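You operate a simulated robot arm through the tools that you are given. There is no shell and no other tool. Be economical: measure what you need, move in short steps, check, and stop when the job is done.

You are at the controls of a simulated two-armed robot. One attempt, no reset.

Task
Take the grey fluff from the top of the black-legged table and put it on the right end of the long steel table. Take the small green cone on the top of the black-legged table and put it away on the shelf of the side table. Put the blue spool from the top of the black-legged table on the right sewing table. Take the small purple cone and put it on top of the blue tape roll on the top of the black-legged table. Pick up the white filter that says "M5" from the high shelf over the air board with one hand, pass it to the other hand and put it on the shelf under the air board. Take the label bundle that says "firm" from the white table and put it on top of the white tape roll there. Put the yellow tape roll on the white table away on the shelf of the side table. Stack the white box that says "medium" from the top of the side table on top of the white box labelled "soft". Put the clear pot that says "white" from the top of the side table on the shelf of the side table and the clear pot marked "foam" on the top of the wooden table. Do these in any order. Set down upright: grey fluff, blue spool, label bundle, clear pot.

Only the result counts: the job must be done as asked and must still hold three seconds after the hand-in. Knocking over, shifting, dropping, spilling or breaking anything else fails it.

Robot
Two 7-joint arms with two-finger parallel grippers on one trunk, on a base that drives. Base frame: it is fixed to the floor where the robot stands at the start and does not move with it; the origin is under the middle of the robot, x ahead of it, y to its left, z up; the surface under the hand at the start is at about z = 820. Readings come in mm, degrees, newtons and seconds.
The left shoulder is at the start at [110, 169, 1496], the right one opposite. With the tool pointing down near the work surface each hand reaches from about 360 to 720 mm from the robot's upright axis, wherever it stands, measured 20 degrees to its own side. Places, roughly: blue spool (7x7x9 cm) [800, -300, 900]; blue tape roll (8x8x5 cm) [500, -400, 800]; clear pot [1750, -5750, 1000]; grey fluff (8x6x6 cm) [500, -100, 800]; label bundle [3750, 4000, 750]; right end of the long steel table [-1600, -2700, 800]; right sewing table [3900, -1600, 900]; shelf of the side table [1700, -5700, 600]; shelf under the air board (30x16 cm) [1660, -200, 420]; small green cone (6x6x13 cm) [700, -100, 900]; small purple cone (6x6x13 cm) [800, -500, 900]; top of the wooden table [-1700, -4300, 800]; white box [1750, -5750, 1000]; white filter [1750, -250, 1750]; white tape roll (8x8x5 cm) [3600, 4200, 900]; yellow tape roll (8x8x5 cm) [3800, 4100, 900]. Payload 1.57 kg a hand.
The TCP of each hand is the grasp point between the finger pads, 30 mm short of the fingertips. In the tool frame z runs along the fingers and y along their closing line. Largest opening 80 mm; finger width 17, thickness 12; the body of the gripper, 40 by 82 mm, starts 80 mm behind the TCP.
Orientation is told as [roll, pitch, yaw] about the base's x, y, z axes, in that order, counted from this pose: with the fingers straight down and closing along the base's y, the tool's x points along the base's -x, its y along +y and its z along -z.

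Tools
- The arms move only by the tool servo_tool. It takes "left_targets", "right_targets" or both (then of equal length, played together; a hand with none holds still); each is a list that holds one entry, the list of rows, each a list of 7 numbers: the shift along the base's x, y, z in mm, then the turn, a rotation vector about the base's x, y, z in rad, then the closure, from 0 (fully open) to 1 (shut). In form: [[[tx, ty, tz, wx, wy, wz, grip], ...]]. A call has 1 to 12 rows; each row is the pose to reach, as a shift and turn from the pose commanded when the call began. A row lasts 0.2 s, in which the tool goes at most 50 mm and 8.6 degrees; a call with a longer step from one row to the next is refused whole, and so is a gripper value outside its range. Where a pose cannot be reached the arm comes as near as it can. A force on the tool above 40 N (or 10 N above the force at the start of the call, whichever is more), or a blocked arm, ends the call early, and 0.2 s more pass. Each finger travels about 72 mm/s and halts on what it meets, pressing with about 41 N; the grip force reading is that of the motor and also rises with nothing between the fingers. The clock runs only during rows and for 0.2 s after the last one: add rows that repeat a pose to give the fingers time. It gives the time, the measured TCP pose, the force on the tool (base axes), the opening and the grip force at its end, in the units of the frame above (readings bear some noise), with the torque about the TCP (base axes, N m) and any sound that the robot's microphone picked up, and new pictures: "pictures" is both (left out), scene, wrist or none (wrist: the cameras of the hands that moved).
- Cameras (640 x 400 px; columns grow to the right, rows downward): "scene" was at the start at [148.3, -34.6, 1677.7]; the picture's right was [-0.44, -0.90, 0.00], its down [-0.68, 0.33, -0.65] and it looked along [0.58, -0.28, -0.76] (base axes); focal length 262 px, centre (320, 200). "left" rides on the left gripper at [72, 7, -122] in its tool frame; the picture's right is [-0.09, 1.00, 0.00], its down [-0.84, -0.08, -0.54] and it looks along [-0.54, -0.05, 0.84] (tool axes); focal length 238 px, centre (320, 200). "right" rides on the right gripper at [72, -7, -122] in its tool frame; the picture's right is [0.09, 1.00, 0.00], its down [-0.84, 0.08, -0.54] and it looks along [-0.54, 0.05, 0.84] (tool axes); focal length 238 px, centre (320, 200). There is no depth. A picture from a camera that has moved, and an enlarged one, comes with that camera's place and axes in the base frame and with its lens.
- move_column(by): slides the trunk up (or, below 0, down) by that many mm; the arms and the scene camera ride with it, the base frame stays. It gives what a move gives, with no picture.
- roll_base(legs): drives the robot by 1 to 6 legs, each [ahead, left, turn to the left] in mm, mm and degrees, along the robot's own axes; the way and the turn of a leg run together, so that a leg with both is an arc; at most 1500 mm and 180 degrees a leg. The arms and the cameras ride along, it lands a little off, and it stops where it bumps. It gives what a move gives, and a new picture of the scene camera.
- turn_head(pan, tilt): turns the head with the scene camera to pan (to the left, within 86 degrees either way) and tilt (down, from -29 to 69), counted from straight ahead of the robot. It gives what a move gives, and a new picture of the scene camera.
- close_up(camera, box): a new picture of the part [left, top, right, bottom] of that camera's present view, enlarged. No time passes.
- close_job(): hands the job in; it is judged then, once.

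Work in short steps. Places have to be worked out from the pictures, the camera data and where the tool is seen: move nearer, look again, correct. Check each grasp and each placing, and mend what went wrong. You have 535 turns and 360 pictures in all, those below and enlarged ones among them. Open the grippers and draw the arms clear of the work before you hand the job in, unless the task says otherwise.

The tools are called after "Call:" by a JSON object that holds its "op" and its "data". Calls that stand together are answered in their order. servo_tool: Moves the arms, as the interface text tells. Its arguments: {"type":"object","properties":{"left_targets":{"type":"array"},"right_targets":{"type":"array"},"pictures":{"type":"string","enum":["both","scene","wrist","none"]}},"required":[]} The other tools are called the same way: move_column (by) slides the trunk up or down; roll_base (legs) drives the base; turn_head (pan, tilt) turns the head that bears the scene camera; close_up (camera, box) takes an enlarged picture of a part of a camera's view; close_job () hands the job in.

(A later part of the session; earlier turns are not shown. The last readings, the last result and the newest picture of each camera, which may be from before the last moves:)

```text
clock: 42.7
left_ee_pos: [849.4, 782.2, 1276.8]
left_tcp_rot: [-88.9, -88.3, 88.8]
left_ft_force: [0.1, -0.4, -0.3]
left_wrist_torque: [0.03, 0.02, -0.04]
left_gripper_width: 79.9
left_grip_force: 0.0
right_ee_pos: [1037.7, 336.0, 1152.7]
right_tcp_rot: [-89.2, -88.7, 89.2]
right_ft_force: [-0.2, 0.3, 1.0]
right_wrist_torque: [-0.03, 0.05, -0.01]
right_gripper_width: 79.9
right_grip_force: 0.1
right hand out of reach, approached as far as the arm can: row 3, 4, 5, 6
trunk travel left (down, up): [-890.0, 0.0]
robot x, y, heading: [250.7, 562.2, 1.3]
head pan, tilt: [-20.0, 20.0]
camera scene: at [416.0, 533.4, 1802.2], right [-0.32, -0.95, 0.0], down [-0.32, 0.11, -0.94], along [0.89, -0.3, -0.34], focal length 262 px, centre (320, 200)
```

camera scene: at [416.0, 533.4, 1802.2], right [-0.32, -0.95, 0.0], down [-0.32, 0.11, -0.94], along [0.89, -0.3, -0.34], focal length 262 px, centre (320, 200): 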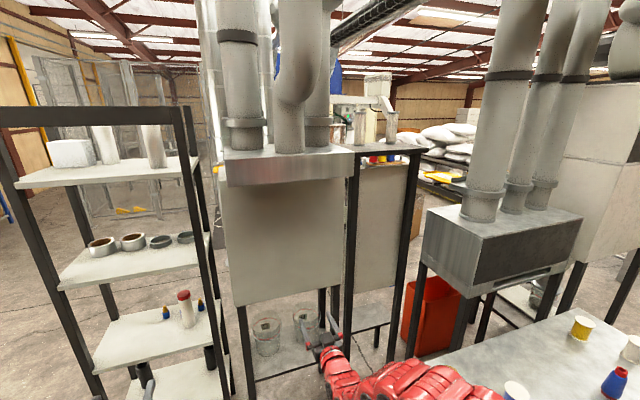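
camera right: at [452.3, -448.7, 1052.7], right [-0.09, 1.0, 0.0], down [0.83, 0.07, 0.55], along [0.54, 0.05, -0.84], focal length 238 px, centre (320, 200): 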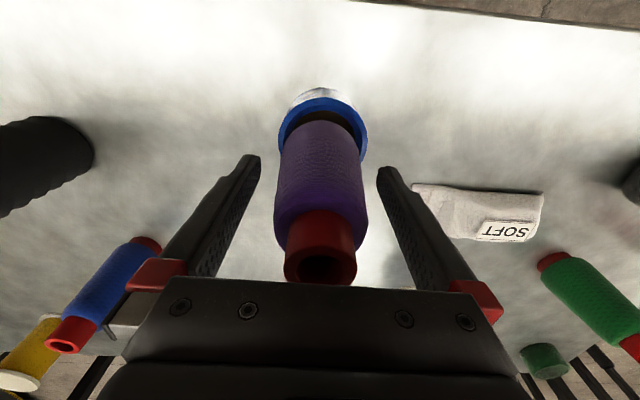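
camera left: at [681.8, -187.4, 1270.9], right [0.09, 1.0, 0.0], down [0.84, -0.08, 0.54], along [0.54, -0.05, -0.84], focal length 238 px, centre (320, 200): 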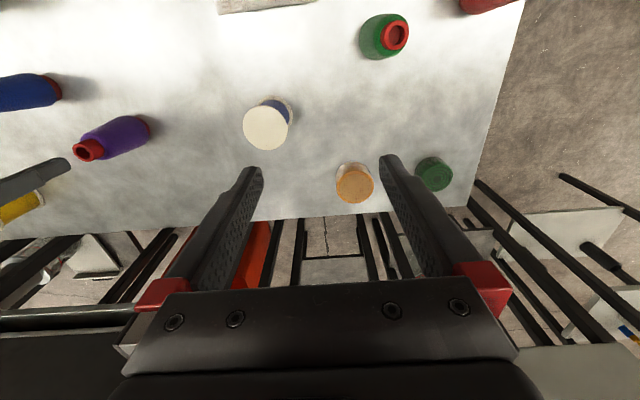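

Call:
{"op": "servo_tool", "data": {"right_targets": [[[-20, -20, -40, 0, 0, 0, 0], [-40, -40, -80, 0, 0, 0, 0], [-60, -60, -120, 0, 0, 0, 0], [-90, -80, -150, 0, 0, 0, 0], [-120, -100, -170, 0, 0, 0, 0], [-150, -120, -180, 0, 0, 0, 0], [-180, -120, -180, 0, 0, 0, 0]]], "pictures": "none"}}

```text
clock: 44.3
left_ee_pos: [850.3, 782.1, 1276.4]
left_tcp_rot: [-89.3, -88.4, 89.1]
left_ft_force: [-1.2, -0.7, 0.9]
left_wrist_torque: [-0.02, 0.02, -0.01]
left_gripper_width: 80.1
left_grip_force: 0.2
right_ee_pos: [995.2, 344.1, 1091.3]
right_tcp_rot: [-24.4, -86.3, 20.0]
right_ft_force: [0.4, 0.4, -1.1]
right_wrist_torque: [-0.01, 0.0, 0.01]
right_gripper_width: 79.9
right_grip_force: 0.0
right hand out of reach, approached as far as the arm can: row 1, 2, 3, 4, 5, 6, 7
trunk travel left (down, up): [-890.0, 0.0]
robot x, y, heading: [248.0, 559.2, 1.5]
head pan, tilt: [-20.0, 20.0]
```

I rotate the right tool back down, to re-enter the turn from a spot that mirrors the left arm's.

Call:
{"op": "servo_tool", "data": {"right_targets": [[[-5, 0, 0, 0, 0.1428, 0, 0], [-10, 0, 0, 0, 0.2856, 0, 0], [-20, 0, 0, 0, 0.4284, 0, 0], [-30, 0, 0, 0, 0.5712, 0, 0], [-40, 0, 0, 0, 0.714, 0, 0], [-50, 0, 0, 0, 0.8568, 0, 0], [-60, 0, 0, 0, 0.9996, 0, 0], [-70, 0, 0, 0, 1.1424, 0, 0], [-80, 0, 0, 0, 1.2852, 0, 0], [-90, 0, 0, 0, 1.428, 0, 0], [-100, 0, 0, 0, 1.52, 0, 0], [-100, 0, 0, 0, 1.52, 0, 0]]], "pictures": "scene"}}

```text
clock: 46.9
left_ee_pos: [850.3, 782.2, 1277.0]
left_tcp_rot: [-89.0, -88.4, 89.1]
left_ft_force: [0.0, 0.4, -0.8]
left_wrist_torque: [-0.05, -0.01, 0.01]
left_gripper_width: 80.1
left_grip_force: 0.0
right_ee_pos: [888.2, 345.4, 1084.3]
right_tcp_rot: [-4.4, 0.7, 1.3]
right_ft_force: [0.2, 1.1, -0.2]
right_wrist_torque: [-0.02, -0.01, 0.0]
right_gripper_width: 79.8
right_grip_force: 0.0
right hand out of reach, approached as far as the arm can: row 1, 2, 3, 4, 5, 6, 7, 8, 9
trunk travel left (down, up): [-890.0, 0.0]
robot x, y, heading: [246.7, 563.5, 1.3]
head pan, tilt: [-20.0, 20.0]
camera scene: at [415.9, 533.1, 1802.2], right [-0.32, -0.95, 0.0], down [-0.32, 0.11, -0.94], along [0.89, -0.3, -0.34], focal length 262 px, centre (320, 200)
```

scene: 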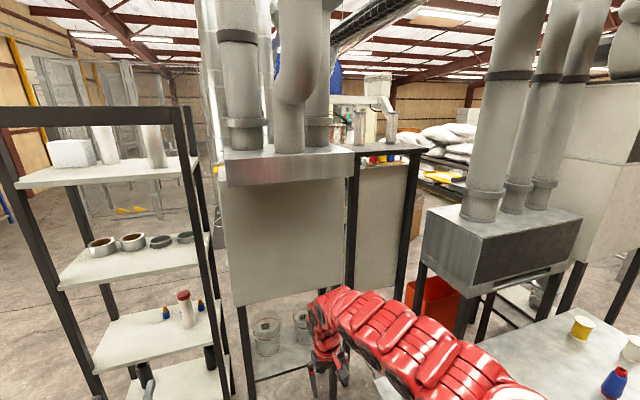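

Now the right hand is at a mirrored spot; I raise it to z≈1225, then turn it forward.

Call:
{"op": "servo_tool", "data": {"right_targets": [[[0, 10, 40, 0.03, 0, 0, 0], [0, 20, 80, 0.07, 0, 0, 0], [0, 30, 120, 0.07, 0, 0, 0], [0, 40, 140, 0.07, 0, 0, 0]]], "pictures": "none"}}

Call:
{"op": "servo_tool", "data": {"right_targets": [[[-5, -5, 5, 0, -0.1428, 0, 0], [-10, -10, 10, 0, -0.2856, 0, 0], [-15, -15, 15, 0, -0.4284, 0, 0], [-20, -20, 20, 0, -0.5712, 0, 0], [-25, -25, 25, 0, -0.714, 0, 0], [-30, -30, 30, 0, -0.8568, 0, 0], [-35, -35, 35, 0, -0.9996, 0, 0], [-40, -40, 40, 0, -1.1424, 0, 0], [-45, -45, 45, 0, -1.2852, 0, 0], [-50, -50, 50, 0, -1.428, 0, 0], [-55, -55, 55, 0, -1.5708, 0, 0], [-55, -55, 55, 0, -1.5708, 0, 0]]], "pictures": "none"}}

```text
clock: 47.9
left_ee_pos: [849.4, 781.6, 1277.2]
left_tcp_rot: [-89.5, -88.4, 89.5]
left_ft_force: [-0.5, -0.1, -0.4]
left_wrist_torque: [0.0, -0.01, 0.01]
left_gripper_width: 80.1
left_grip_force: 0.1
right_ee_pos: [895.6, 381.7, 1229.6]
right_tcp_rot: [-0.4, 0.7, 1.4]
right_ft_force: [0.1, -0.1, 0.2]
right_wrist_torque: [0.01, 0.0, 0.0]
right_gripper_width: 79.8
right_grip_force: 0.1
right hand out of reach, approached as far as the arm can: row 2, 3, 4
trunk travel left (down, up): [-890.0, 0.0]
robot x, y, heading: [250.5, 563.7, 1.6]
head pan, tilt: [-20.0, 20.0]
```

```text
clock: 50.5
left_ee_pos: [850.0, 782.1, 1276.3]
left_tcp_rot: [-88.6, -88.4, 88.7]
left_ft_force: [0.2, 0.0, -0.2]
left_wrist_torque: [0.01, 0.02, -0.01]
left_gripper_width: 79.9
left_grip_force: 0.1
right_ee_pos: [1103.1, 298.7, 1235.6]
right_tcp_rot: [-0.2, -76.8, 7.7]
right_ft_force: [0.4, 0.0, -0.1]
right_wrist_torque: [0.01, -0.01, 0.01]
right_gripper_width: 80.1
right_grip_force: 0.1
right hand out of reach, approached as far as the arm can: row 1, 2, 3, 4, 5, 6, 7, 8, 9, 10, 11, 12
trunk travel left (down, up): [-890.0, 0.0]
robot x, y, heading: [248.9, 562.9, 1.4]
head pan, tilt: [-20.0, 20.0]
```

The right arm behaves differently; let me look at its posture.

Call:
{"op": "turn_head", "data": {"pan": -30, "tilt": 60}}

Call:
{"op": "turn_head", "data": {"pan": 30, "tilt": 60}}

```text
clock: 51.5
left_ee_pos: [849.2, 782.4, 1276.8]
left_tcp_rot: [-88.3, -88.3, 88.4]
left_ft_force: [1.4, 0.6, 0.6]
left_wrist_torque: [0.02, -0.01, 0.0]
left_gripper_width: 80.0
left_grip_force: 0.1
right_ee_pos: [1102.9, 297.8, 1236.1]
right_tcp_rot: [-0.1, -76.7, 7.7]
right_ft_force: [0.7, -0.1, -0.7]
right_wrist_torque: [0.0, 0.01, 0.02]
right_gripper_width: 80.0
right_grip_force: 0.0
trunk travel left (down, up): [-890.0, 0.0]
robot x, y, heading: [249.0, 563.9, 1.4]
head pan, tilt: [-30.0, 60.0]
camera scene: at [386.6, 531.1, 1744.1], right [-0.48, -0.88, 0.0], down [-0.76, 0.41, -0.5], along [0.44, -0.24, -0.87], focal length 262 px, centre (320, 200)
```

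scene: 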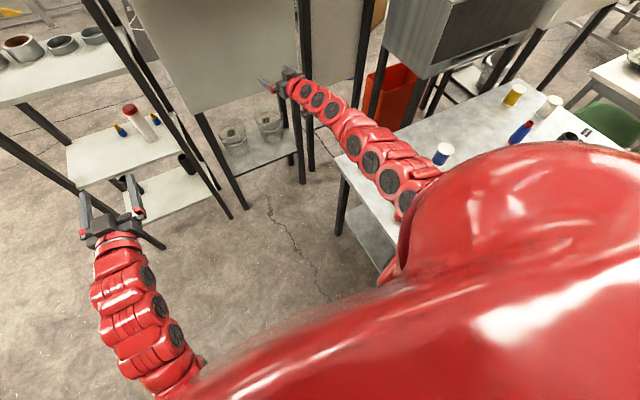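

```text
clock: 52.8
left_ee_pos: [850.7, 782.2, 1277.9]
left_tcp_rot: [-88.8, -88.4, 88.8]
left_ft_force: [0.5, -0.3, 0.3]
left_wrist_torque: [0.0, 0.0, 0.02]
left_gripper_width: 80.2
left_grip_force: 0.0
right_ee_pos: [1102.8, 296.6, 1235.4]
right_tcp_rot: [0.0, -76.8, 7.5]
right_ft_force: [1.0, 0.5, -0.1]
right_wrist_torque: [0.0, -0.02, 0.01]
right_gripper_width: 79.9
right_grip_force: 0.0
trunk travel left (down, up): [-890.0, 0.0]
robot x, y, heading: [245.7, 564.0, 1.1]
head pan, tilt: [30.0, 60.0]
camera scene: at [384.8, 597.2, 1744.0], right [0.52, -0.85, 0.0], down [-0.74, -0.45, -0.5], along [0.43, 0.26, -0.87], focal length 262 px, centre (320, 200)
```

scene: 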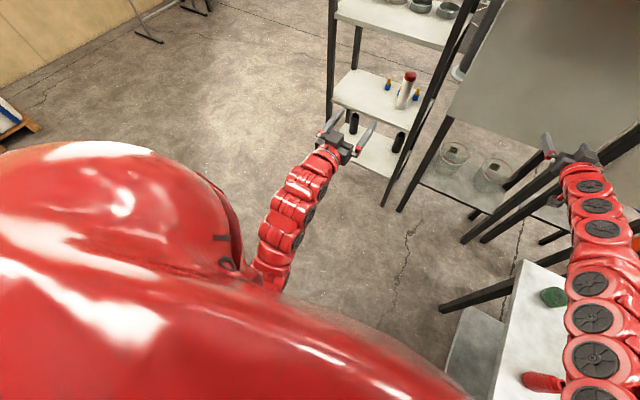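

The right arm is nearly straight while the left has its elbow down. A straight right arm suits the high pick, so I try raising it to z≈1650.

Call:
{"op": "servo_tool", "data": {"right_targets": [[[0, 5, 45, 0, -0.03, 0, 0], [0, 10, 90, 0, -0.06, 0, 0], [0, 15, 135, 0, -0.1, 0, 0], [0, 20, 180, 0, -0.13, 0, 0], [0, 25, 225, 0, -0.16, 0, 0], [0, 30, 270, 0, -0.2, 0, 0], [0, 35, 315, 0, -0.22, 0, 0], [0, 40, 360, 0, -0.22, 0, 0], [0, 45, 400, 0, -0.22, 0, 0], [0, 50, 420, 0, -0.22, 0, 0], [0, 50, 420, 0, -0.22, 0, 0]]], "pictures": "none"}}

Call:
{"op": "turn_head", "data": {"pan": -20, "tilt": 30}}

```text
clock: 55.2
left_ee_pos: [850.4, 781.0, 1277.2]
left_tcp_rot: [-88.7, -88.4, 88.7]
left_ft_force: [-0.2, 0.3, -0.7]
left_wrist_torque: [0.01, 0.02, -0.03]
left_gripper_width: 80.2
left_grip_force: 0.2
right_ee_pos: [1088.7, 348.9, 1659.4]
right_tcp_rot: [-66.4, -88.2, 73.7]
right_ft_force: [-0.2, 0.8, 0.2]
right_wrist_torque: [0.02, -0.01, 0.0]
right_gripper_width: 80.0
right_grip_force: 0.1
trunk travel left (down, up): [-890.0, 0.0]
robot x, y, heading: [249.3, 562.3, 1.6]
head pan, tilt: [30.0, 60.0]
```

```text
clock: 56.4
left_ee_pos: [849.5, 782.1, 1277.1]
left_tcp_rot: [-88.5, -88.4, 88.6]
left_ft_force: [-0.9, -0.3, -1.0]
left_wrist_torque: [0.01, 0.02, -0.02]
left_gripper_width: 80.1
left_grip_force: 0.0
right_ee_pos: [1089.3, 349.3, 1659.0]
right_tcp_rot: [-66.9, -88.1, 74.2]
right_ft_force: [-0.3, -0.4, 0.7]
right_wrist_torque: [0.01, 0.0, -0.04]
right_gripper_width: 79.9
right_grip_force: 0.1
trunk travel left (down, up): [-890.0, 0.0]
robot x, y, heading: [248.7, 563.6, 1.4]
head pan, tilt: [-20.0, 30.0]
camera scene: at [413.6, 533.8, 1786.0], right [-0.32, -0.95, 0.0], down [-0.47, 0.16, -0.87], along [0.82, -0.28, -0.5], focal length 262 px, centre (320, 200)
```

scene: 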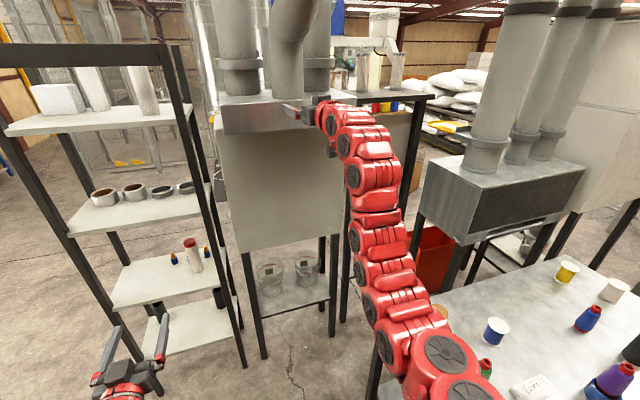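

It reached z 1659 fully. Now I test retracting it at this height.

Call:
{"op": "servo_tool", "data": {"right_targets": [[[-45, 0, 0, 0, 0, 0, 0], [-90, 0, 0, 0, 0, 0, 0], [-135, 0, 0, 0, 0, 0, 0], [-180, 0, 0, 0, 0, 0, 0], [-220, 0, 0, 0, 0, 0, 0], [-220, 0, 0, 0, 0, 0, 0]]], "pictures": "scene"}}

```text
clock: 57.8
left_ee_pos: [851.0, 782.8, 1276.6]
left_tcp_rot: [-87.1, -88.5, 87.2]
left_ft_force: [-0.7, -0.7, 0.2]
left_wrist_torque: [0.01, 0.01, -0.04]
left_gripper_width: 80.1
left_grip_force: 0.1
right_ee_pos: [865.3, 345.2, 1662.2]
right_tcp_rot: [-64.4, -88.1, 71.6]
right_ft_force: [0.3, 0.6, 0.1]
right_wrist_torque: [0.01, 0.04, 0.01]
right_gripper_width: 80.0
right_grip_force: 0.0
trunk travel left (down, up): [-890.0, 0.0]
robot x, y, heading: [247.2, 564.4, 1.4]
head pan, tilt: [-20.0, 30.0]
camera scene: at [414.7, 534.9, 1786.0], right [-0.32, -0.95, 0.0], down [-0.47, 0.16, -0.87], along [0.82, -0.28, -0.5], focal length 262 px, centre (320, 200)
```

scene: 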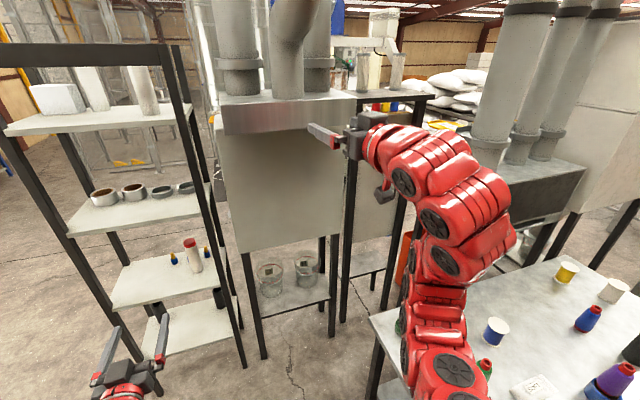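

Now it folds properly. I drive to about (700,450) and turn to face the air board.

Call:
{"op": "roll_base", "data": {"legs": [[450, -125, 0], [0, 0, -31]]}}

Call:
{"op": "turn_head", "data": {"pan": 0, "tilt": 15}}

Call:
{"op": "close_up", "data": {"camera": "right", "box": [0, 0, 640, 400]}}

```text
clock: 62.1
left_ee_pos: [1335.6, 336.9, 1276.0]
left_tcp_rot: [-88.7, -88.4, 58.3]
left_ft_force: [0.6, -0.6, 0.2]
left_wrist_torque: [-0.01, -0.01, -0.01]
left_gripper_width: 79.9
left_grip_force: 0.0
right_ee_pos: [1127.3, -45.7, 1662.5]
right_tcp_rot: [-66.7, -88.3, 43.6]
right_ft_force: [-0.5, 0.4, 0.7]
right_wrist_torque: [0.02, 0.0, 0.0]
right_gripper_width: 80.1
right_grip_force: 0.0
trunk travel left (down, up): [-890.0, 0.0]
robot x, y, heading: [707.7, 451.1, -28.9]
head pan, tilt: [-20.0, 30.0]
camera scene: at [833.9, 344.4, 1786.1], right [-0.76, -0.65, 0.0], down [-0.33, 0.38, -0.87], along [0.57, -0.65, -0.5], focal length 262 px, centre (320, 200)
```

scene: 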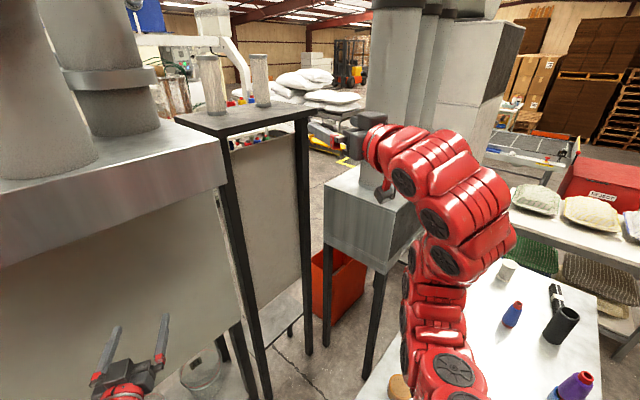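

```text
clock: 63.0
left_ee_pos: [1335.2, 337.7, 1276.5]
left_tcp_rot: [-88.7, -88.4, 58.2]
left_ft_force: [0.4, -0.2, 0.5]
left_wrist_torque: [0.0, -0.02, 0.0]
left_gripper_width: 79.9
left_grip_force: 0.1
right_ee_pos: [1126.7, -45.5, 1664.0]
right_tcp_rot: [-66.6, -88.2, 43.5]
right_ft_force: [0.0, 0.4, 1.0]
right_wrist_torque: [-0.04, 0.01, 0.0]
right_gripper_width: 80.0
right_grip_force: 0.0
trunk travel left (down, up): [-890.0, 0.0]
robot x, y, heading: [704.5, 452.5, -29.1]
head pan, tilt: [0.0, 15.0]
camera scene: at [855.9, 366.9, 1810.3], right [-0.49, -0.87, 0.0], down [-0.23, 0.13, -0.97], along [0.84, -0.47, -0.26], focal length 262 px, centre (320, 200)
```

scene: 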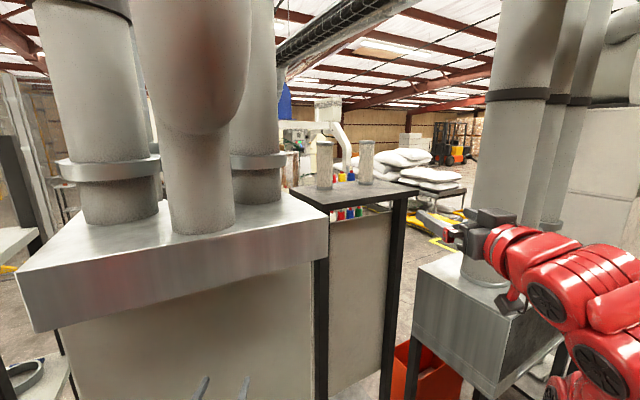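

```text
1.00 times, centred on (320, 200) of right (not enlarged: the box is as wide or as high as the picture)
camera zoom: at [1009.4, -5.2, 1593.0], right [0.39, 0.91, -0.12], down [-0.45, 0.3, 0.84], along [0.8, -0.27, 0.53], focal length 238 px, centre (320, 200)
```

zoom: 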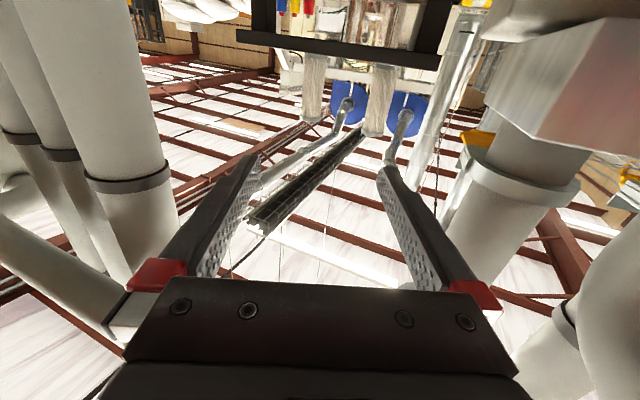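

Filter 1 ≈(1670,−103), filter 2 ≈(1640,−270), shelf top z≈1607. I zoom to find the "M5" label.

Call:
{"op": "close_up", "data": {"camera": "scene", "box": [290, 120, 418, 200]}}

Call:
{"op": "close_up", "data": {"camera": "right", "box": [270, 20, 430, 120]}}

```text
5.00 times, centred on (354, 160) of scene
camera zoom: at [855.9, 366.9, 1810.3], right [-0.49, -0.87, 0.0], down [-0.23, 0.13, -0.97], along [0.84, -0.47, -0.26], focal length 1312 px, centre (150, 400)
```

zoom: 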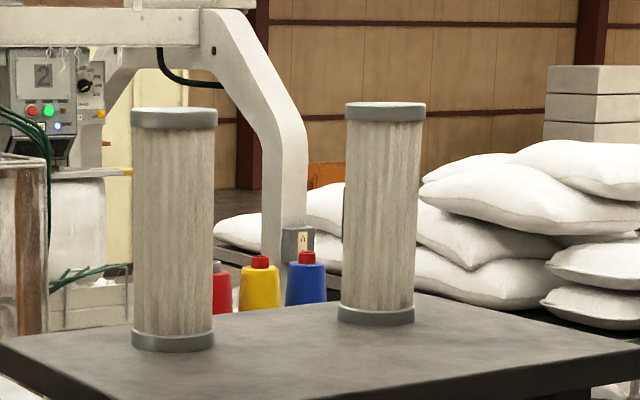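

```text
4.00 times, centred on (350, 70) of right
camera zoom: at [1009.4, -5.2, 1593.0], right [0.39, 0.91, -0.12], down [-0.45, 0.3, 0.84], along [0.8, -0.27, 0.53], focal length 953 px, centre (200, 720)
```

zoom: 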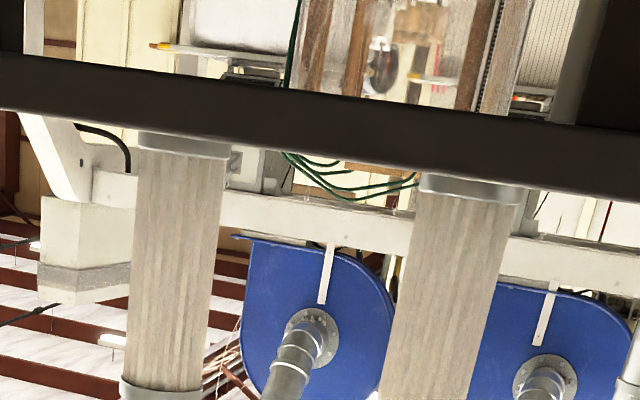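

No label on the visible sides; the coarse hint (y −250) points to filter 2. To go nearer, I first bring the left hand inward so that it won't hit the left machine.

Call:
{"op": "servo_tool", "data": {"left_targets": [[[-26, -27, -10, 0, 0, 0, 0], [-53, -54, -20, 0, 0, 0, 0], [-79, -81, -30, 0, 0, 0, 0], [-106, -109, -40, 0, 0, 0, 0], [-132, -136, -50, 0, 0, 0, 0], [-159, -163, -60, 0, 0, 0, 0], [-159, -163, -60, 0, 0, 0, 0]]], "pictures": "none"}}

```text
clock: 64.6
left_ee_pos: [1177.4, 174.2, 1216.6]
left_tcp_rot: [-88.4, -88.5, 57.9]
left_ft_force: [-0.1, 0.0, -0.3]
left_wrist_torque: [-0.01, -0.01, 0.01]
left_gripper_width: 80.0
left_grip_force: 0.1
left hand out of reach, approached as far as the arm can: row 2
right_ee_pos: [1127.5, -44.9, 1662.1]
right_tcp_rot: [-66.7, -88.1, 43.7]
right_ft_force: [0.3, 0.4, -0.3]
right_wrist_torque: [-0.02, 0.01, -0.02]
right_gripper_width: 80.3
right_grip_force: 0.0
trunk travel left (down, up): [-890.0, 0.0]
robot x, y, heading: [705.8, 459.3, -29.4]
head pan, tilt: [0.0, 15.0]
```

Now I turn first, then drive to about (1080,400).

Call:
{"op": "roll_base", "data": {"legs": [[0, 0, -21], [270, 245, 0]]}}

Call:
{"op": "turn_head", "data": {"pan": 10, "tilt": 15}}

```text
clock: 68.1
left_ee_pos: [1278.3, -38.4, 1218.8]
left_tcp_rot: [-97.1, -88.6, 38.1]
left_ft_force: [-0.3, 0.7, 0.5]
left_wrist_torque: [-0.01, -0.02, -0.03]
left_gripper_width: 80.2
left_grip_force: 0.1
right_ee_pos: [1124.0, -204.3, 1665.3]
right_tcp_rot: [-73.2, -88.5, 21.1]
right_ft_force: [-0.8, 0.1, -0.5]
right_wrist_torque: [0.01, -0.02, 0.0]
right_gripper_width: 80.0
right_grip_force: 0.2
trunk travel left (down, up): [-890.0, 0.0]
robot x, y, heading: [1005.0, 429.2, -58.0]
head pan, tilt: [0.0, 15.0]
stopped in leg 2: the robot was blocked; the commanded pose is now the measured one
camera scene: at [1085.6, 285.7, 1811.2], right [-0.85, -0.53, 0.0], down [-0.13, 0.22, -0.97], along [0.52, -0.82, -0.26], focal length 262 px, centre (320, 200)
```

scene: 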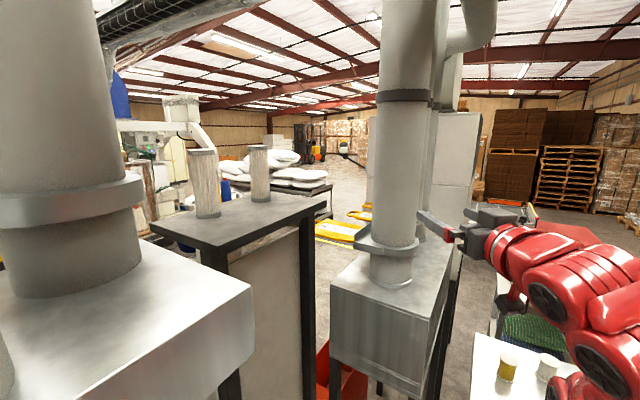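

```text
clock: 68.8
left_ee_pos: [1278.1, -38.7, 1218.8]
left_tcp_rot: [-97.7, -88.7, 38.6]
left_ft_force: [-0.2, 0.4, -1.0]
left_wrist_torque: [-0.02, 0.0, 0.03]
left_gripper_width: 80.2
left_grip_force: 0.0
right_ee_pos: [1123.8, -206.0, 1664.4]
right_tcp_rot: [-73.1, -88.5, 21.1]
right_ft_force: [-0.6, 0.0, 0.2]
right_wrist_torque: [0.0, 0.01, -0.05]
right_gripper_width: 79.7
right_grip_force: 0.2
trunk travel left (down, up): [-890.0, 0.0]
robot x, y, heading: [1002.9, 434.6, -57.7]
head pan, tilt: [10.0, 15.0]
camera scene: at [1098.4, 295.5, 1811.1], right [-0.74, -0.67, 0.0], down [-0.17, 0.19, -0.97], along [0.65, -0.72, -0.25], focal length 262 px, centre (320, 200)
```

scene: 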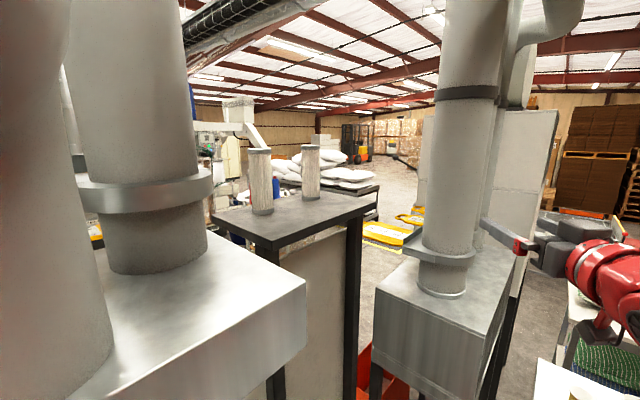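

The left shoulder met the overhanging hood (front ≈x 1290), so I stay here and back off slightly. I'll test whether the right arm can extend to the pre-grasp point (1551,−206,1690).

Call:
{"op": "roll_base", "data": {"legs": [[0, -25, 0]]}}

Call:
{"op": "servo_tool", "data": {"right_targets": [[[40, 0, 3, 0, 0, 0.035, 0], [80, 0, 6, 0, 0, 0.07, 0], [120, 0, 9, 0, 0, 0.105, 0], [160, 0, 12, 0, 0, 0.14, 0], [200, 0, 15, 0, 0, 0.175, 0], [240, 0, 18, 0, 0, 0.21, 0], [280, 0, 21, 0, 0, 0.25, 0], [320, 0, 24, 0, 0, 0.29, 0], [360, 0, 26, 0, 0, 0.33, 0], [360, 0, 26, 0, 0, 0.38, 0]]], "pictures": "both"}}

```text
clock: 69.6
left_ee_pos: [1266.2, -50.3, 1216.5]
left_tcp_rot: [-89.9, -88.2, 30.7]
left_ft_force: [0.6, 0.8, -0.2]
left_wrist_torque: [-0.03, 0.01, -0.08]
left_gripper_width: 80.0
left_grip_force: 0.1
right_ee_pos: [1116.3, -216.0, 1664.8]
right_tcp_rot: [-70.8, -88.0, 18.8]
right_ft_force: [0.3, 0.4, -1.0]
right_wrist_torque: [-0.01, 0.02, -0.04]
right_gripper_width: 80.0
right_grip_force: 0.1
trunk travel left (down, up): [-890.0, 0.0]
robot x, y, heading: [982.3, 420.2, -58.0]
head pan, tilt: [10.0, 15.0]
camera scene: at [1092.9, 284.8, 1810.3], right [-0.74, -0.67, 0.0], down [-0.18, 0.19, -0.97], along [0.65, -0.72, -0.26], focal length 262 px, centre (320, 200)
```

scene: 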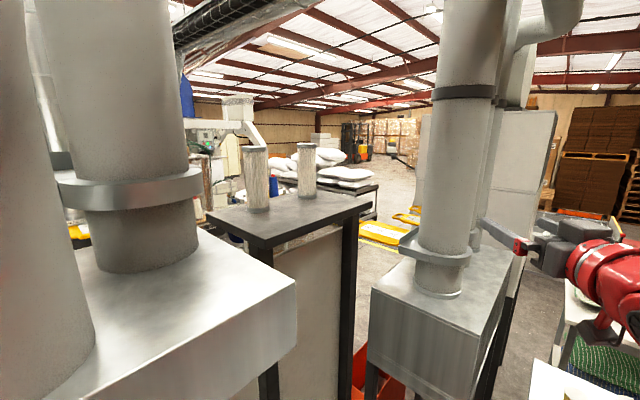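

```text
clock: 71.8
left_ee_pos: [1262.9, -53.4, 1215.8]
left_tcp_rot: [-87.8, -88.5, 28.6]
left_ft_force: [-0.2, 0.2, -0.5]
left_wrist_torque: [0.02, 0.04, 0.02]
left_gripper_width: 80.0
left_grip_force: 0.0
right_ee_pos: [1469.6, -219.8, 1687.8]
right_tcp_rot: [-66.4, -88.3, 36.2]
right_ft_force: [-0.1, -0.1, 0.5]
right_wrist_torque: [-0.02, 0.0, 0.01]
right_gripper_width: 79.9
right_grip_force: 0.1
trunk travel left (down, up): [-890.0, 0.0]
robot x, y, heading: [985.4, 418.4, -57.9]
head pan, tilt: [10.0, 15.0]
camera scene: at [1086.3, 279.1, 1810.3], right [-0.74, -0.67, 0.0], down [-0.17, 0.19, -0.97], along [0.65, -0.72, -0.26], focal length 262 px, centre (320, 200)
camera right: at [1359.2, -166.9, 1618.7], right [0.5, 0.86, -0.12], down [-0.41, 0.35, 0.84], along [0.76, -0.37, 0.53], focal length 238 px, centre (320, 200)
```

scene: 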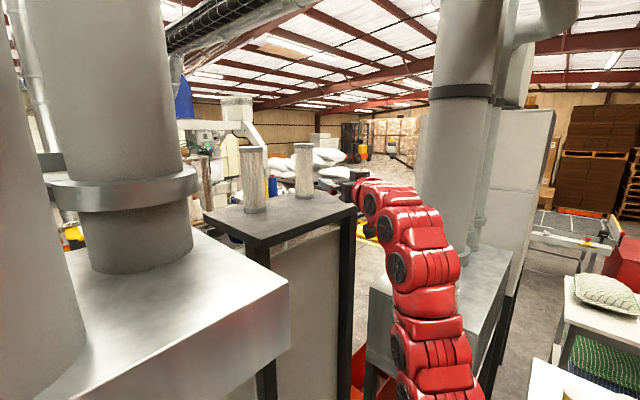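
right: 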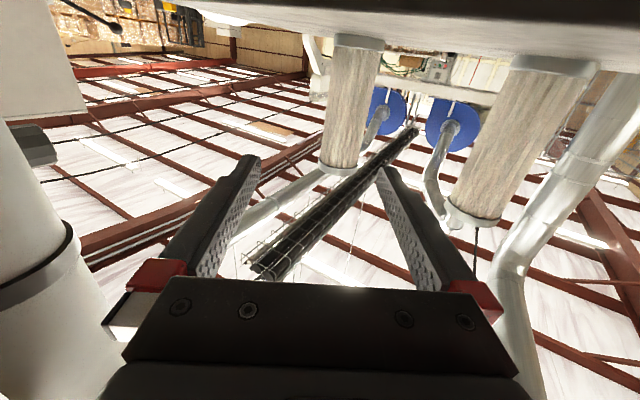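

The filters' tops are at z≈1767. Filter 2 is about (1660,−283). I align laterally and advance most of the way.

Call:
{"op": "servo_tool", "data": {"right_targets": [[[19, 33, 0, 0, 0, 0, 0], [50, 16, 0, 0, 0, 0, 0], [80, -1, 0, 0, 0, 0, 0], [111, -18, 0, 0, 0, 0, 0], [137, -33, 0, 0, 0, 0, 0], [137, -33, 0, 0, 0, 0, 0]]], "pictures": "both"}}

```text
clock: 73.2
left_ee_pos: [1262.2, -52.0, 1216.4]
left_tcp_rot: [-88.8, -88.4, 29.6]
left_ft_force: [0.3, -0.4, 0.3]
left_wrist_torque: [0.01, 0.0, -0.01]
left_gripper_width: 79.9
left_grip_force: 0.0
right_ee_pos: [1567.8, -229.1, 1675.0]
right_tcp_rot: [-68.1, -88.2, 38.0]
right_ft_force: [0.1, -0.4, 0.0]
right_wrist_torque: [0.01, 0.0, -0.03]
right_gripper_width: 80.1
right_grip_force: 0.0
right hand out of reach, approached as far as the arm can: row 4, 5, 6
trunk travel left (down, up): [-890.0, 0.0]
robot x, y, heading: [985.3, 415.2, -58.0]
head pan, tilt: [10.0, 15.0]
camera scene: at [1087.3, 280.5, 1810.3], right [-0.74, -0.67, 0.0], down [-0.17, 0.19, -0.97], along [0.65, -0.72, -0.26], focal length 262 px, centre (320, 200)
camera right: at [1456.8, -174.8, 1604.6], right [0.5, 0.86, -0.12], down [-0.41, 0.36, 0.84], along [0.76, -0.37, 0.53], focal length 238 px, centre (320, 200)
```

scene: 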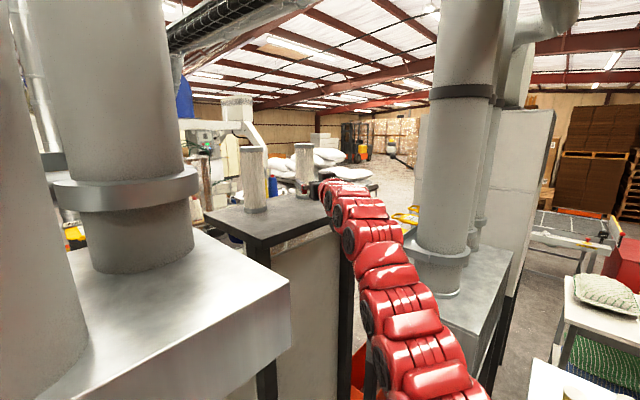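
right: 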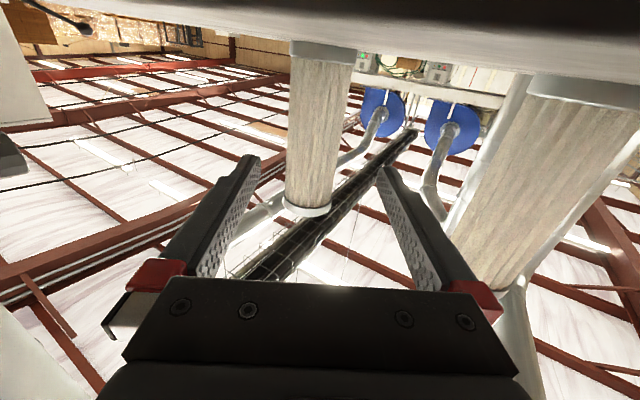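

The arm is 90 mm short. I check the table corner's clearance by looking down before moving the base closer.

Call:
{"op": "turn_head", "data": {"pan": 0, "tilt": 69}}

```text
clock: 74.5
left_ee_pos: [1263.0, -52.7, 1216.4]
left_tcp_rot: [-88.5, -88.4, 29.3]
left_ft_force: [0.2, 0.7, 0.0]
left_wrist_torque: [0.0, -0.01, 0.0]
left_gripper_width: 79.8
left_grip_force: 0.1
right_ee_pos: [1568.5, -228.8, 1673.3]
right_tcp_rot: [-68.0, -88.1, 37.8]
right_ft_force: [-0.2, 0.3, -0.5]
right_wrist_torque: [0.02, -0.01, -0.01]
right_gripper_width: 79.8
right_grip_force: 0.1
trunk travel left (down, up): [-890.0, 0.0]
robot x, y, heading: [981.9, 417.9, -57.8]
head pan, tilt: [0.0, 68.8]
camera scene: at [1054.7, 302.3, 1734.7], right [-0.85, -0.53, 0.0], down [-0.5, 0.79, -0.36], along [0.19, -0.31, -0.93], focal length 262 px, centre (320, 200)
```

scene: 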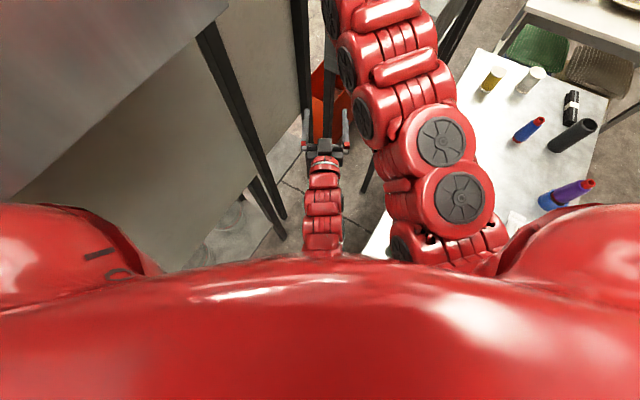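

Corner at (1010,73). I'll retract the right hand, shift the left a bit away from the machine, and then turn the base to about −30° and slide slightly closer.

Call:
{"op": "servo_tool", "data": {"right_targets": [[[-45, 1, 2, 0, 0, -0.03, 0], [-90, 2, 2, 0, 0, -0.06, 0], [-135, 3, 2, 0, 0, -0.1, 0], [-180, 4, 2, 0, 0, -0.14, 0], [-225, 6, 2, 0, 0, -0.18, 0], [-270, 8, 2, 0, 0, -0.22, 0], [-315, 9, 2, 0, 0, -0.26, 0], [-360, 10, 2, 0, 0, -0.3, 0], [-405, 12, 2, 0, 0, -0.34, 0], [-450, 13, 2, 0, 0, -0.38, 0], [-450, 13, 2, 0, 0, -0.38, 0]]], "left_targets": [[[-6, -4, 0, 0, 0, 0, 0], [-12, -8, 0, 0, 0, 0, 0], [-18, -12, 0, 0, 0, 0, 0], [-24, -16, 0, 0, 0, 0, 0], [-30, -20, 0, 0, 0, 0, 0], [-36, -24, 0, 0, 0, 0, 0], [-42, -28, 0, 0, 0, 0, 0], [-48, -32, 0, 0, 0, 0, 0], [-54, -36, 0, 0, 0, 0, 0], [-60, -40, 0, 0, 0, 0, 0], [-60, -40, 0, 0, 0, 0, 0]]], "pictures": "none"}}

Call:
{"op": "roll_base", "data": {"legs": [[0, 0, 14]]}}

```text
clock: 76.9
left_ee_pos: [1204.8, -92.8, 1215.8]
left_tcp_rot: [-87.0, -88.3, 27.7]
left_ft_force: [-0.8, -0.2, -0.1]
left_wrist_torque: [-0.01, 0.04, 0.0]
left_gripper_width: 80.1
left_grip_force: 0.1
left hand out of reach, approached as far as the arm can: row 4
right_ee_pos: [1122.8, -216.6, 1679.0]
right_tcp_rot: [-68.1, -88.1, 16.2]
right_ft_force: [0.5, 1.1, 0.0]
right_wrist_torque: [-0.02, -0.01, -0.01]
right_gripper_width: 80.1
right_grip_force: 0.0
trunk travel left (down, up): [-890.0, 0.0]
robot x, y, heading: [984.7, 415.3, -57.9]
head pan, tilt: [0.0, 68.8]
```

```text
clock: 78.2
left_ee_pos: [1246.6, -35.8, 1215.2]
left_tcp_rot: [-87.5, -88.4, 37.3]
left_ft_force: [0.0, 0.8, -0.2]
left_wrist_torque: [0.0, 0.02, 0.0]
left_gripper_width: 79.6
left_grip_force: 0.1
right_ee_pos: [1183.5, -170.2, 1679.7]
right_tcp_rot: [-71.6, -88.2, 29.0]
right_ft_force: [-0.2, 0.8, 0.0]
right_wrist_torque: [0.0, 0.0, -0.03]
right_gripper_width: 79.9
right_grip_force: 0.0
trunk travel left (down, up): [-890.0, 0.0]
robot x, y, heading: [947.5, 431.6, -48.9]
head pan, tilt: [0.0, 68.8]
stopped in leg 1: the robot was blocked; the commanded pose is now the measured one
camera scene: at [1035.9, 331.1, 1734.6], right [-0.75, -0.66, 0.0], down [-0.62, 0.7, -0.36], along [0.24, -0.27, -0.93], focal length 262 px, centre (320, 200)
```

scene: 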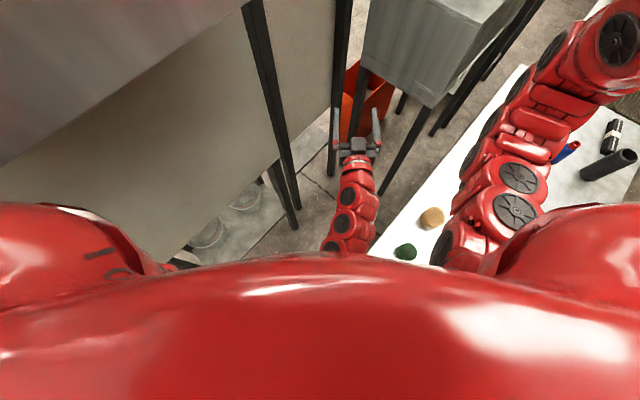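

The blocking is the left shoulder against the hood's overhang (front x≈1300, z 1550–1640). I back off, lower the trunk 180 mm so the shoulder passes beneath it, and pull the left hand in.

Call:
{"op": "roll_base", "data": {"legs": [[-20, -40, 0]]}}

Call:
{"op": "move_column", "data": {"by": -180}}

Call:
{"op": "servo_tool", "data": {"left_targets": [[[-20, 5, 0, 0, 0, 0, 0], [-40, 10, 0, 0, 0, 0, 0], [-60, 15, 0, 0, 0, 0, 0], [-80, 20, 0, 0, 0, 0, 0], [-100, 25, 0, 0, 0, 0, 0], [-116, 29, 0, 0, 0, 0, 0], [-116, 29, 0, 0, 0, 0, 0]]], "pictures": "none"}}

```text
clock: 79.1
left_ee_pos: [1208.8, -44.3, 1215.0]
left_tcp_rot: [-84.3, -88.2, 34.4]
left_ft_force: [0.6, -0.5, -1.0]
left_wrist_torque: [-0.01, 0.01, -0.05]
left_gripper_width: 80.0
left_grip_force: 0.1
right_ee_pos: [1149.3, -178.1, 1678.1]
right_tcp_rot: [-67.7, -87.9, 25.2]
right_ft_force: [1.0, 0.3, 0.2]
right_wrist_torque: [0.01, -0.01, -0.1]
right_gripper_width: 79.7
right_grip_force: 0.1
trunk travel left (down, up): [-890.0, 0.0]
robot x, y, heading: [905.0, 422.3, -48.5]
head pan, tilt: [0.0, 68.8]
camera scene: at [1000.9, 322.3, 1734.3], right [-0.75, -0.66, 0.0], down [-0.62, 0.7, -0.36], along [0.24, -0.27, -0.93], focal length 262 px, centre (320, 200)
```

scene: 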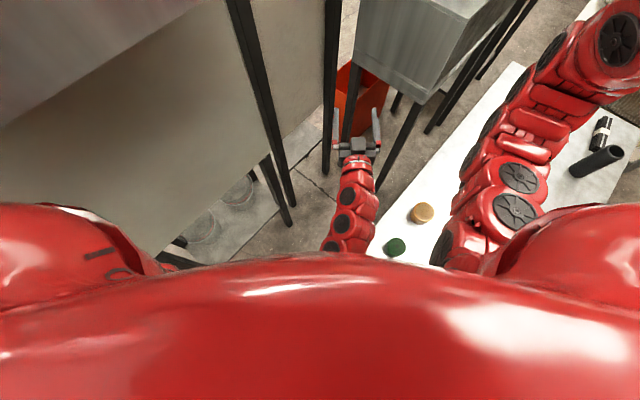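

```text
clock: 81.1
left_ee_pos: [1205.1, -45.2, 1035.9]
left_tcp_rot: [-88.3, -88.5, 38.5]
left_ft_force: [0.2, 0.7, -0.3]
left_wrist_torque: [0.01, -0.01, -0.02]
left_gripper_width: 80.0
left_grip_force: 0.2
right_ee_pos: [1141.7, -180.6, 1499.7]
right_tcp_rot: [-69.9, -88.2, 27.3]
right_ft_force: [0.4, 1.3, 0.3]
right_wrist_torque: [0.01, 0.0, -0.03]
right_gripper_width: 80.2
right_grip_force: 0.0
trunk travel left (down, up): [-710.0, 180.0]
robot x, y, heading: [903.4, 421.9, -48.3]
head pan, tilt: [0.0, 68.8]
```

```text
clock: 82.7
left_ee_pos: [1087.8, -17.3, 1037.8]
left_tcp_rot: [-88.7, -88.3, 38.7]
left_ft_force: [0.3, -0.7, 0.4]
left_wrist_torque: [-0.03, 0.0, 0.0]
left_gripper_width: 80.1
left_grip_force: 0.1
right_ee_pos: [1142.0, -180.6, 1498.4]
right_tcp_rot: [-69.6, -88.1, 27.0]
right_ft_force: [-0.2, -0.5, -1.2]
right_wrist_torque: [-0.02, 0.0, 0.01]
right_gripper_width: 80.1
right_grip_force: 0.1
trunk travel left (down, up): [-710.0, 180.0]
robot x, y, heading: [904.4, 426.3, -48.6]
head pan, tilt: [0.0, 68.8]
```

Now I turn to −30° and drive to about (1055,380).

Call:
{"op": "roll_base", "data": {"legs": [[0, 0, 18], [150, 35, 0]]}}

Call:
{"op": "turn_head", "data": {"pan": -5, "tilt": 10}}

```text
clock: 85.1
left_ee_pos: [1360.7, 11.3, 1036.1]
left_tcp_rot: [-88.8, -88.5, 56.7]
left_ft_force: [-0.5, 0.2, 0.5]
left_wrist_torque: [-0.01, 0.05, 0.04]
left_gripper_width: 79.5
left_grip_force: 0.1
right_ee_pos: [1461.0, -126.7, 1499.8]
right_tcp_rot: [-70.5, -88.2, 45.5]
right_ft_force: [0.3, 0.4, 0.1]
right_wrist_torque: [0.01, 0.01, -0.01]
right_gripper_width: 79.8
right_grip_force: 0.0
trunk travel left (down, up): [-710.0, 180.0]
robot x, y, heading: [1053.0, 374.6, -31.1]
head pan, tilt: [0.0, 68.8]
camera scene: at [1167.5, 304.2, 1554.7], right [-0.51, -0.86, 0.0], down [-0.8, 0.48, -0.36], along [0.31, -0.19, -0.93], focal length 262 px, centre (320, 200)
```

scene: 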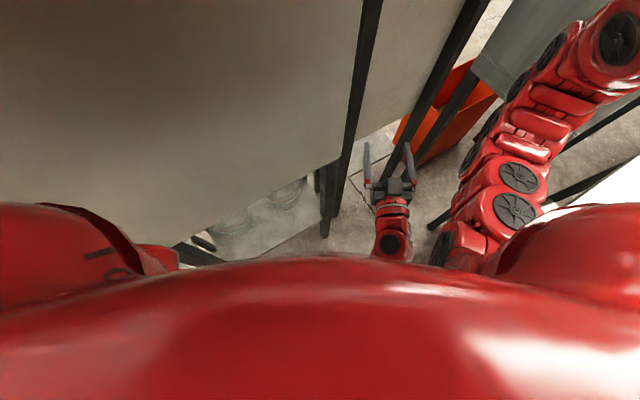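

```text
clock: 86.4
left_ee_pos: [1361.6, 10.8, 1036.8]
left_tcp_rot: [-88.1, -88.4, 55.8]
left_ft_force: [0.3, -0.3, -0.4]
left_wrist_torque: [-0.04, 0.03, 0.0]
left_gripper_width: 80.1
left_grip_force: 0.1
right_ee_pos: [1462.6, -127.6, 1498.3]
right_tcp_rot: [-70.2, -88.1, 45.1]
right_ft_force: [-0.1, -0.7, -0.7]
right_wrist_torque: [-0.02, -0.02, 0.02]
right_gripper_width: 80.0
right_grip_force: 0.1
trunk travel left (down, up): [-710.0, 180.0]
robot x, y, heading: [1051.3, 376.0, -31.0]
head pan, tilt: [-5.0, 10.0]
camera scene: at [1195.4, 278.3, 1638.4], right [-0.59, -0.81, 0.0], down [-0.14, 0.1, -0.98], along [0.8, -0.58, -0.17], focal length 262 px, centre (320, 200)
```

scene: 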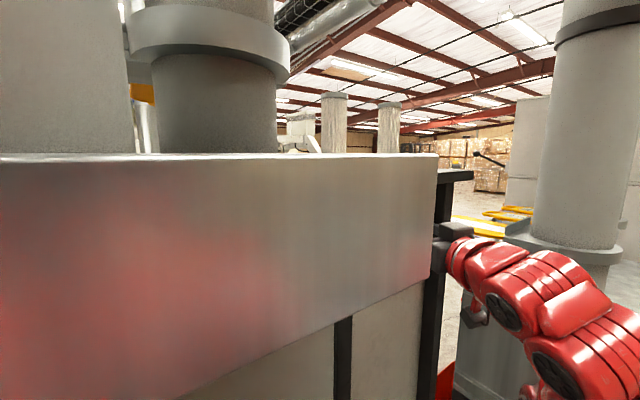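

No blocking. I raise the right hand to z≈1690 and go to the pre-grasp spot.

Call:
{"op": "servo_tool", "data": {"right_targets": [[[-5, -10, 45, 0, 0, 0, 0], [-10, -20, 90, 0, 0, 0, 0], [-10, -30, 135, 0, 0, 0, 0], [-10, -40, 180, 0, 0, 0, 0], [0, -55, 190, 0, 0, 0, 0], [30, -70, 190, 0, 0, 0, 0], [60, -85, 190, 0, 0, 0, 0], [60, -85, 190, 0, 0, 0, 0]]], "pictures": "both"}}

```text
clock: 87.0
left_ee_pos: [1360.9, 11.5, 1037.6]
left_tcp_rot: [-91.7, -88.3, 59.5]
left_ft_force: [-0.2, 0.7, -1.0]
left_wrist_torque: [0.01, -0.01, 0.01]
left_gripper_width: 80.2
left_grip_force: 0.0
right_ee_pos: [1453.5, -145.5, 1571.9]
right_tcp_rot: [-45.9, -86.6, 21.8]
right_ft_force: [-10.3, 8.3, -16.4]
right_wrist_torque: [-0.49, 0.74, 0.68]
right_gripper_width: 80.1
right_grip_force: 0.2
trunk travel left (down, up): [-710.0, 180.0]
robot x, y, heading: [1053.5, 375.3, -31.0]
head pan, tilt: [-5.0, 10.0]
stopped in row 3 (right hand): the force on the tool passed its limit at 89 N (the readings are from after the stop); the commanded pose is now the measured one
camera scene: at [1193.0, 278.4, 1638.3], right [-0.59, -0.81, 0.0], down [-0.14, 0.1, -0.98], along [0.8, -0.58, -0.17], focal length 262 px, centre (320, 200)
camera right: at [1334.8, -102.7, 1505.0], right [0.4, 0.91, -0.14], down [-0.42, 0.31, 0.85], along [0.82, -0.29, 0.5], focal length 238 px, centre (320, 200)
```

scene: 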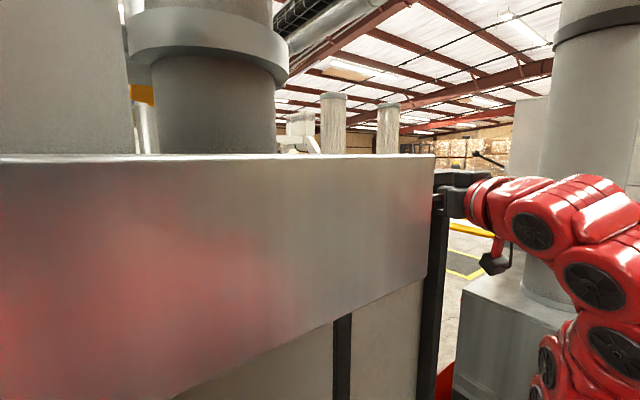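
right: 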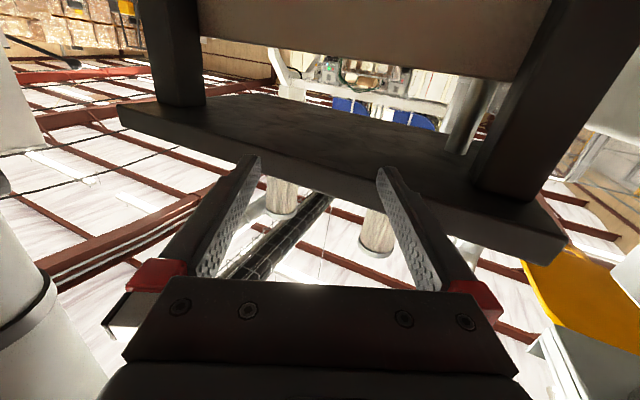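

The fingertips pushed against the shelf's underside; the filters still stand. I lower, draw back, then rise in front of the shelf.

Call:
{"op": "servo_tool", "data": {"right_targets": [[[0, 0, -12, 0, 0, 0, 0], [-30, 15, -14, 0, 0, 0, 0], [-70, 15, -14, 0, 0, 0, 0], [-110, 10, -14, 0, 0, 0, 0], [-130, 0, -10, 0, 0, 0, 0]]], "pictures": "wrist"}}

```text
clock: 88.2
left_ee_pos: [1360.4, 10.7, 1036.2]
left_tcp_rot: [-89.5, -88.4, 57.2]
left_ft_force: [0.2, 0.2, -0.2]
left_wrist_torque: [-0.02, 0.01, 0.0]
left_gripper_width: 80.2
left_grip_force: 0.2
right_ee_pos: [1324.7, -145.8, 1559.6]
right_tcp_rot: [-44.8, -86.7, 20.7]
right_ft_force: [0.3, 0.5, 0.0]
right_wrist_torque: [0.0, 0.0, 0.03]
right_gripper_width: 79.8
right_grip_force: 0.1
trunk travel left (down, up): [-710.0, 180.0]
robot x, y, heading: [1051.7, 376.4, -30.8]
head pan, tilt: [-5.0, 10.0]
camera right: at [1206.8, -102.9, 1493.0], right [0.4, 0.91, -0.13], down [-0.42, 0.31, 0.85], along [0.82, -0.29, 0.5], focal length 238 px, centre (320, 200)
```

right: 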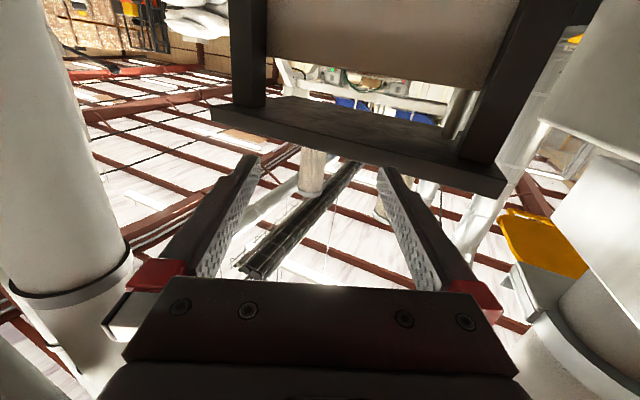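

Call:
{"op": "servo_tool", "data": {"right_targets": [[[0, 0, 45, 0, 0, 0, 0], [0, 0, 90, 0, 0, 0, 0], [0, 0, 132, 0, 0, 0, 0], [40, -18, 134, 0, 0, 0, 0], [80, -35, 134, 0, 0, 0, 0], [120, -52, 134, 0, 0, 0, 0], [160, -70, 134, 0, 0, 0, 0], [160, -70, 134, 0, 0, 0, 0]]], "pictures": "both"}}

```text
clock: 90.0
left_ee_pos: [1359.7, 11.2, 1036.4]
left_tcp_rot: [-87.8, -88.4, 55.6]
left_ft_force: [-0.5, -0.1, -0.2]
left_wrist_torque: [0.0, 0.0, 0.0]
left_gripper_width: 80.3
left_grip_force: 0.1
right_ee_pos: [1447.8, -189.8, 1644.2]
right_tcp_rot: [-45.9, -86.6, 21.7]
right_ft_force: [-0.2, -0.6, 0.8]
right_wrist_torque: [0.05, 0.0, -0.01]
right_gripper_width: 80.0
right_grip_force: 0.1
right hand out of reach, approached as far as the arm can: row 2, 3, 4, 5, 6, 7, 8
trunk travel left (down, up): [-710.0, 180.0]
robot x, y, heading: [1053.1, 376.5, -31.1]
head pan, tilt: [-5.0, 10.0]
camera scene: at [1195.5, 277.7, 1638.4], right [-0.59, -0.81, 0.0], down [-0.14, 0.1, -0.98], along [0.8, -0.58, -0.17], focal length 262 px, centre (320, 200)
camera right: at [1330.5, -147.5, 1578.2], right [0.4, 0.91, -0.13], down [-0.42, 0.31, 0.85], along [0.82, -0.29, 0.5], focal length 238 px, centre (320, 200)
```

scene: 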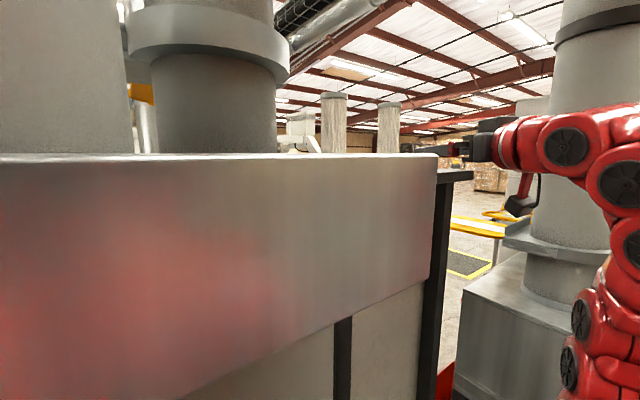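
right: 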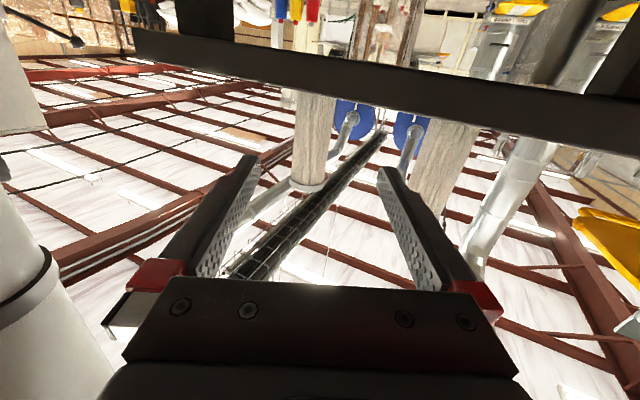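

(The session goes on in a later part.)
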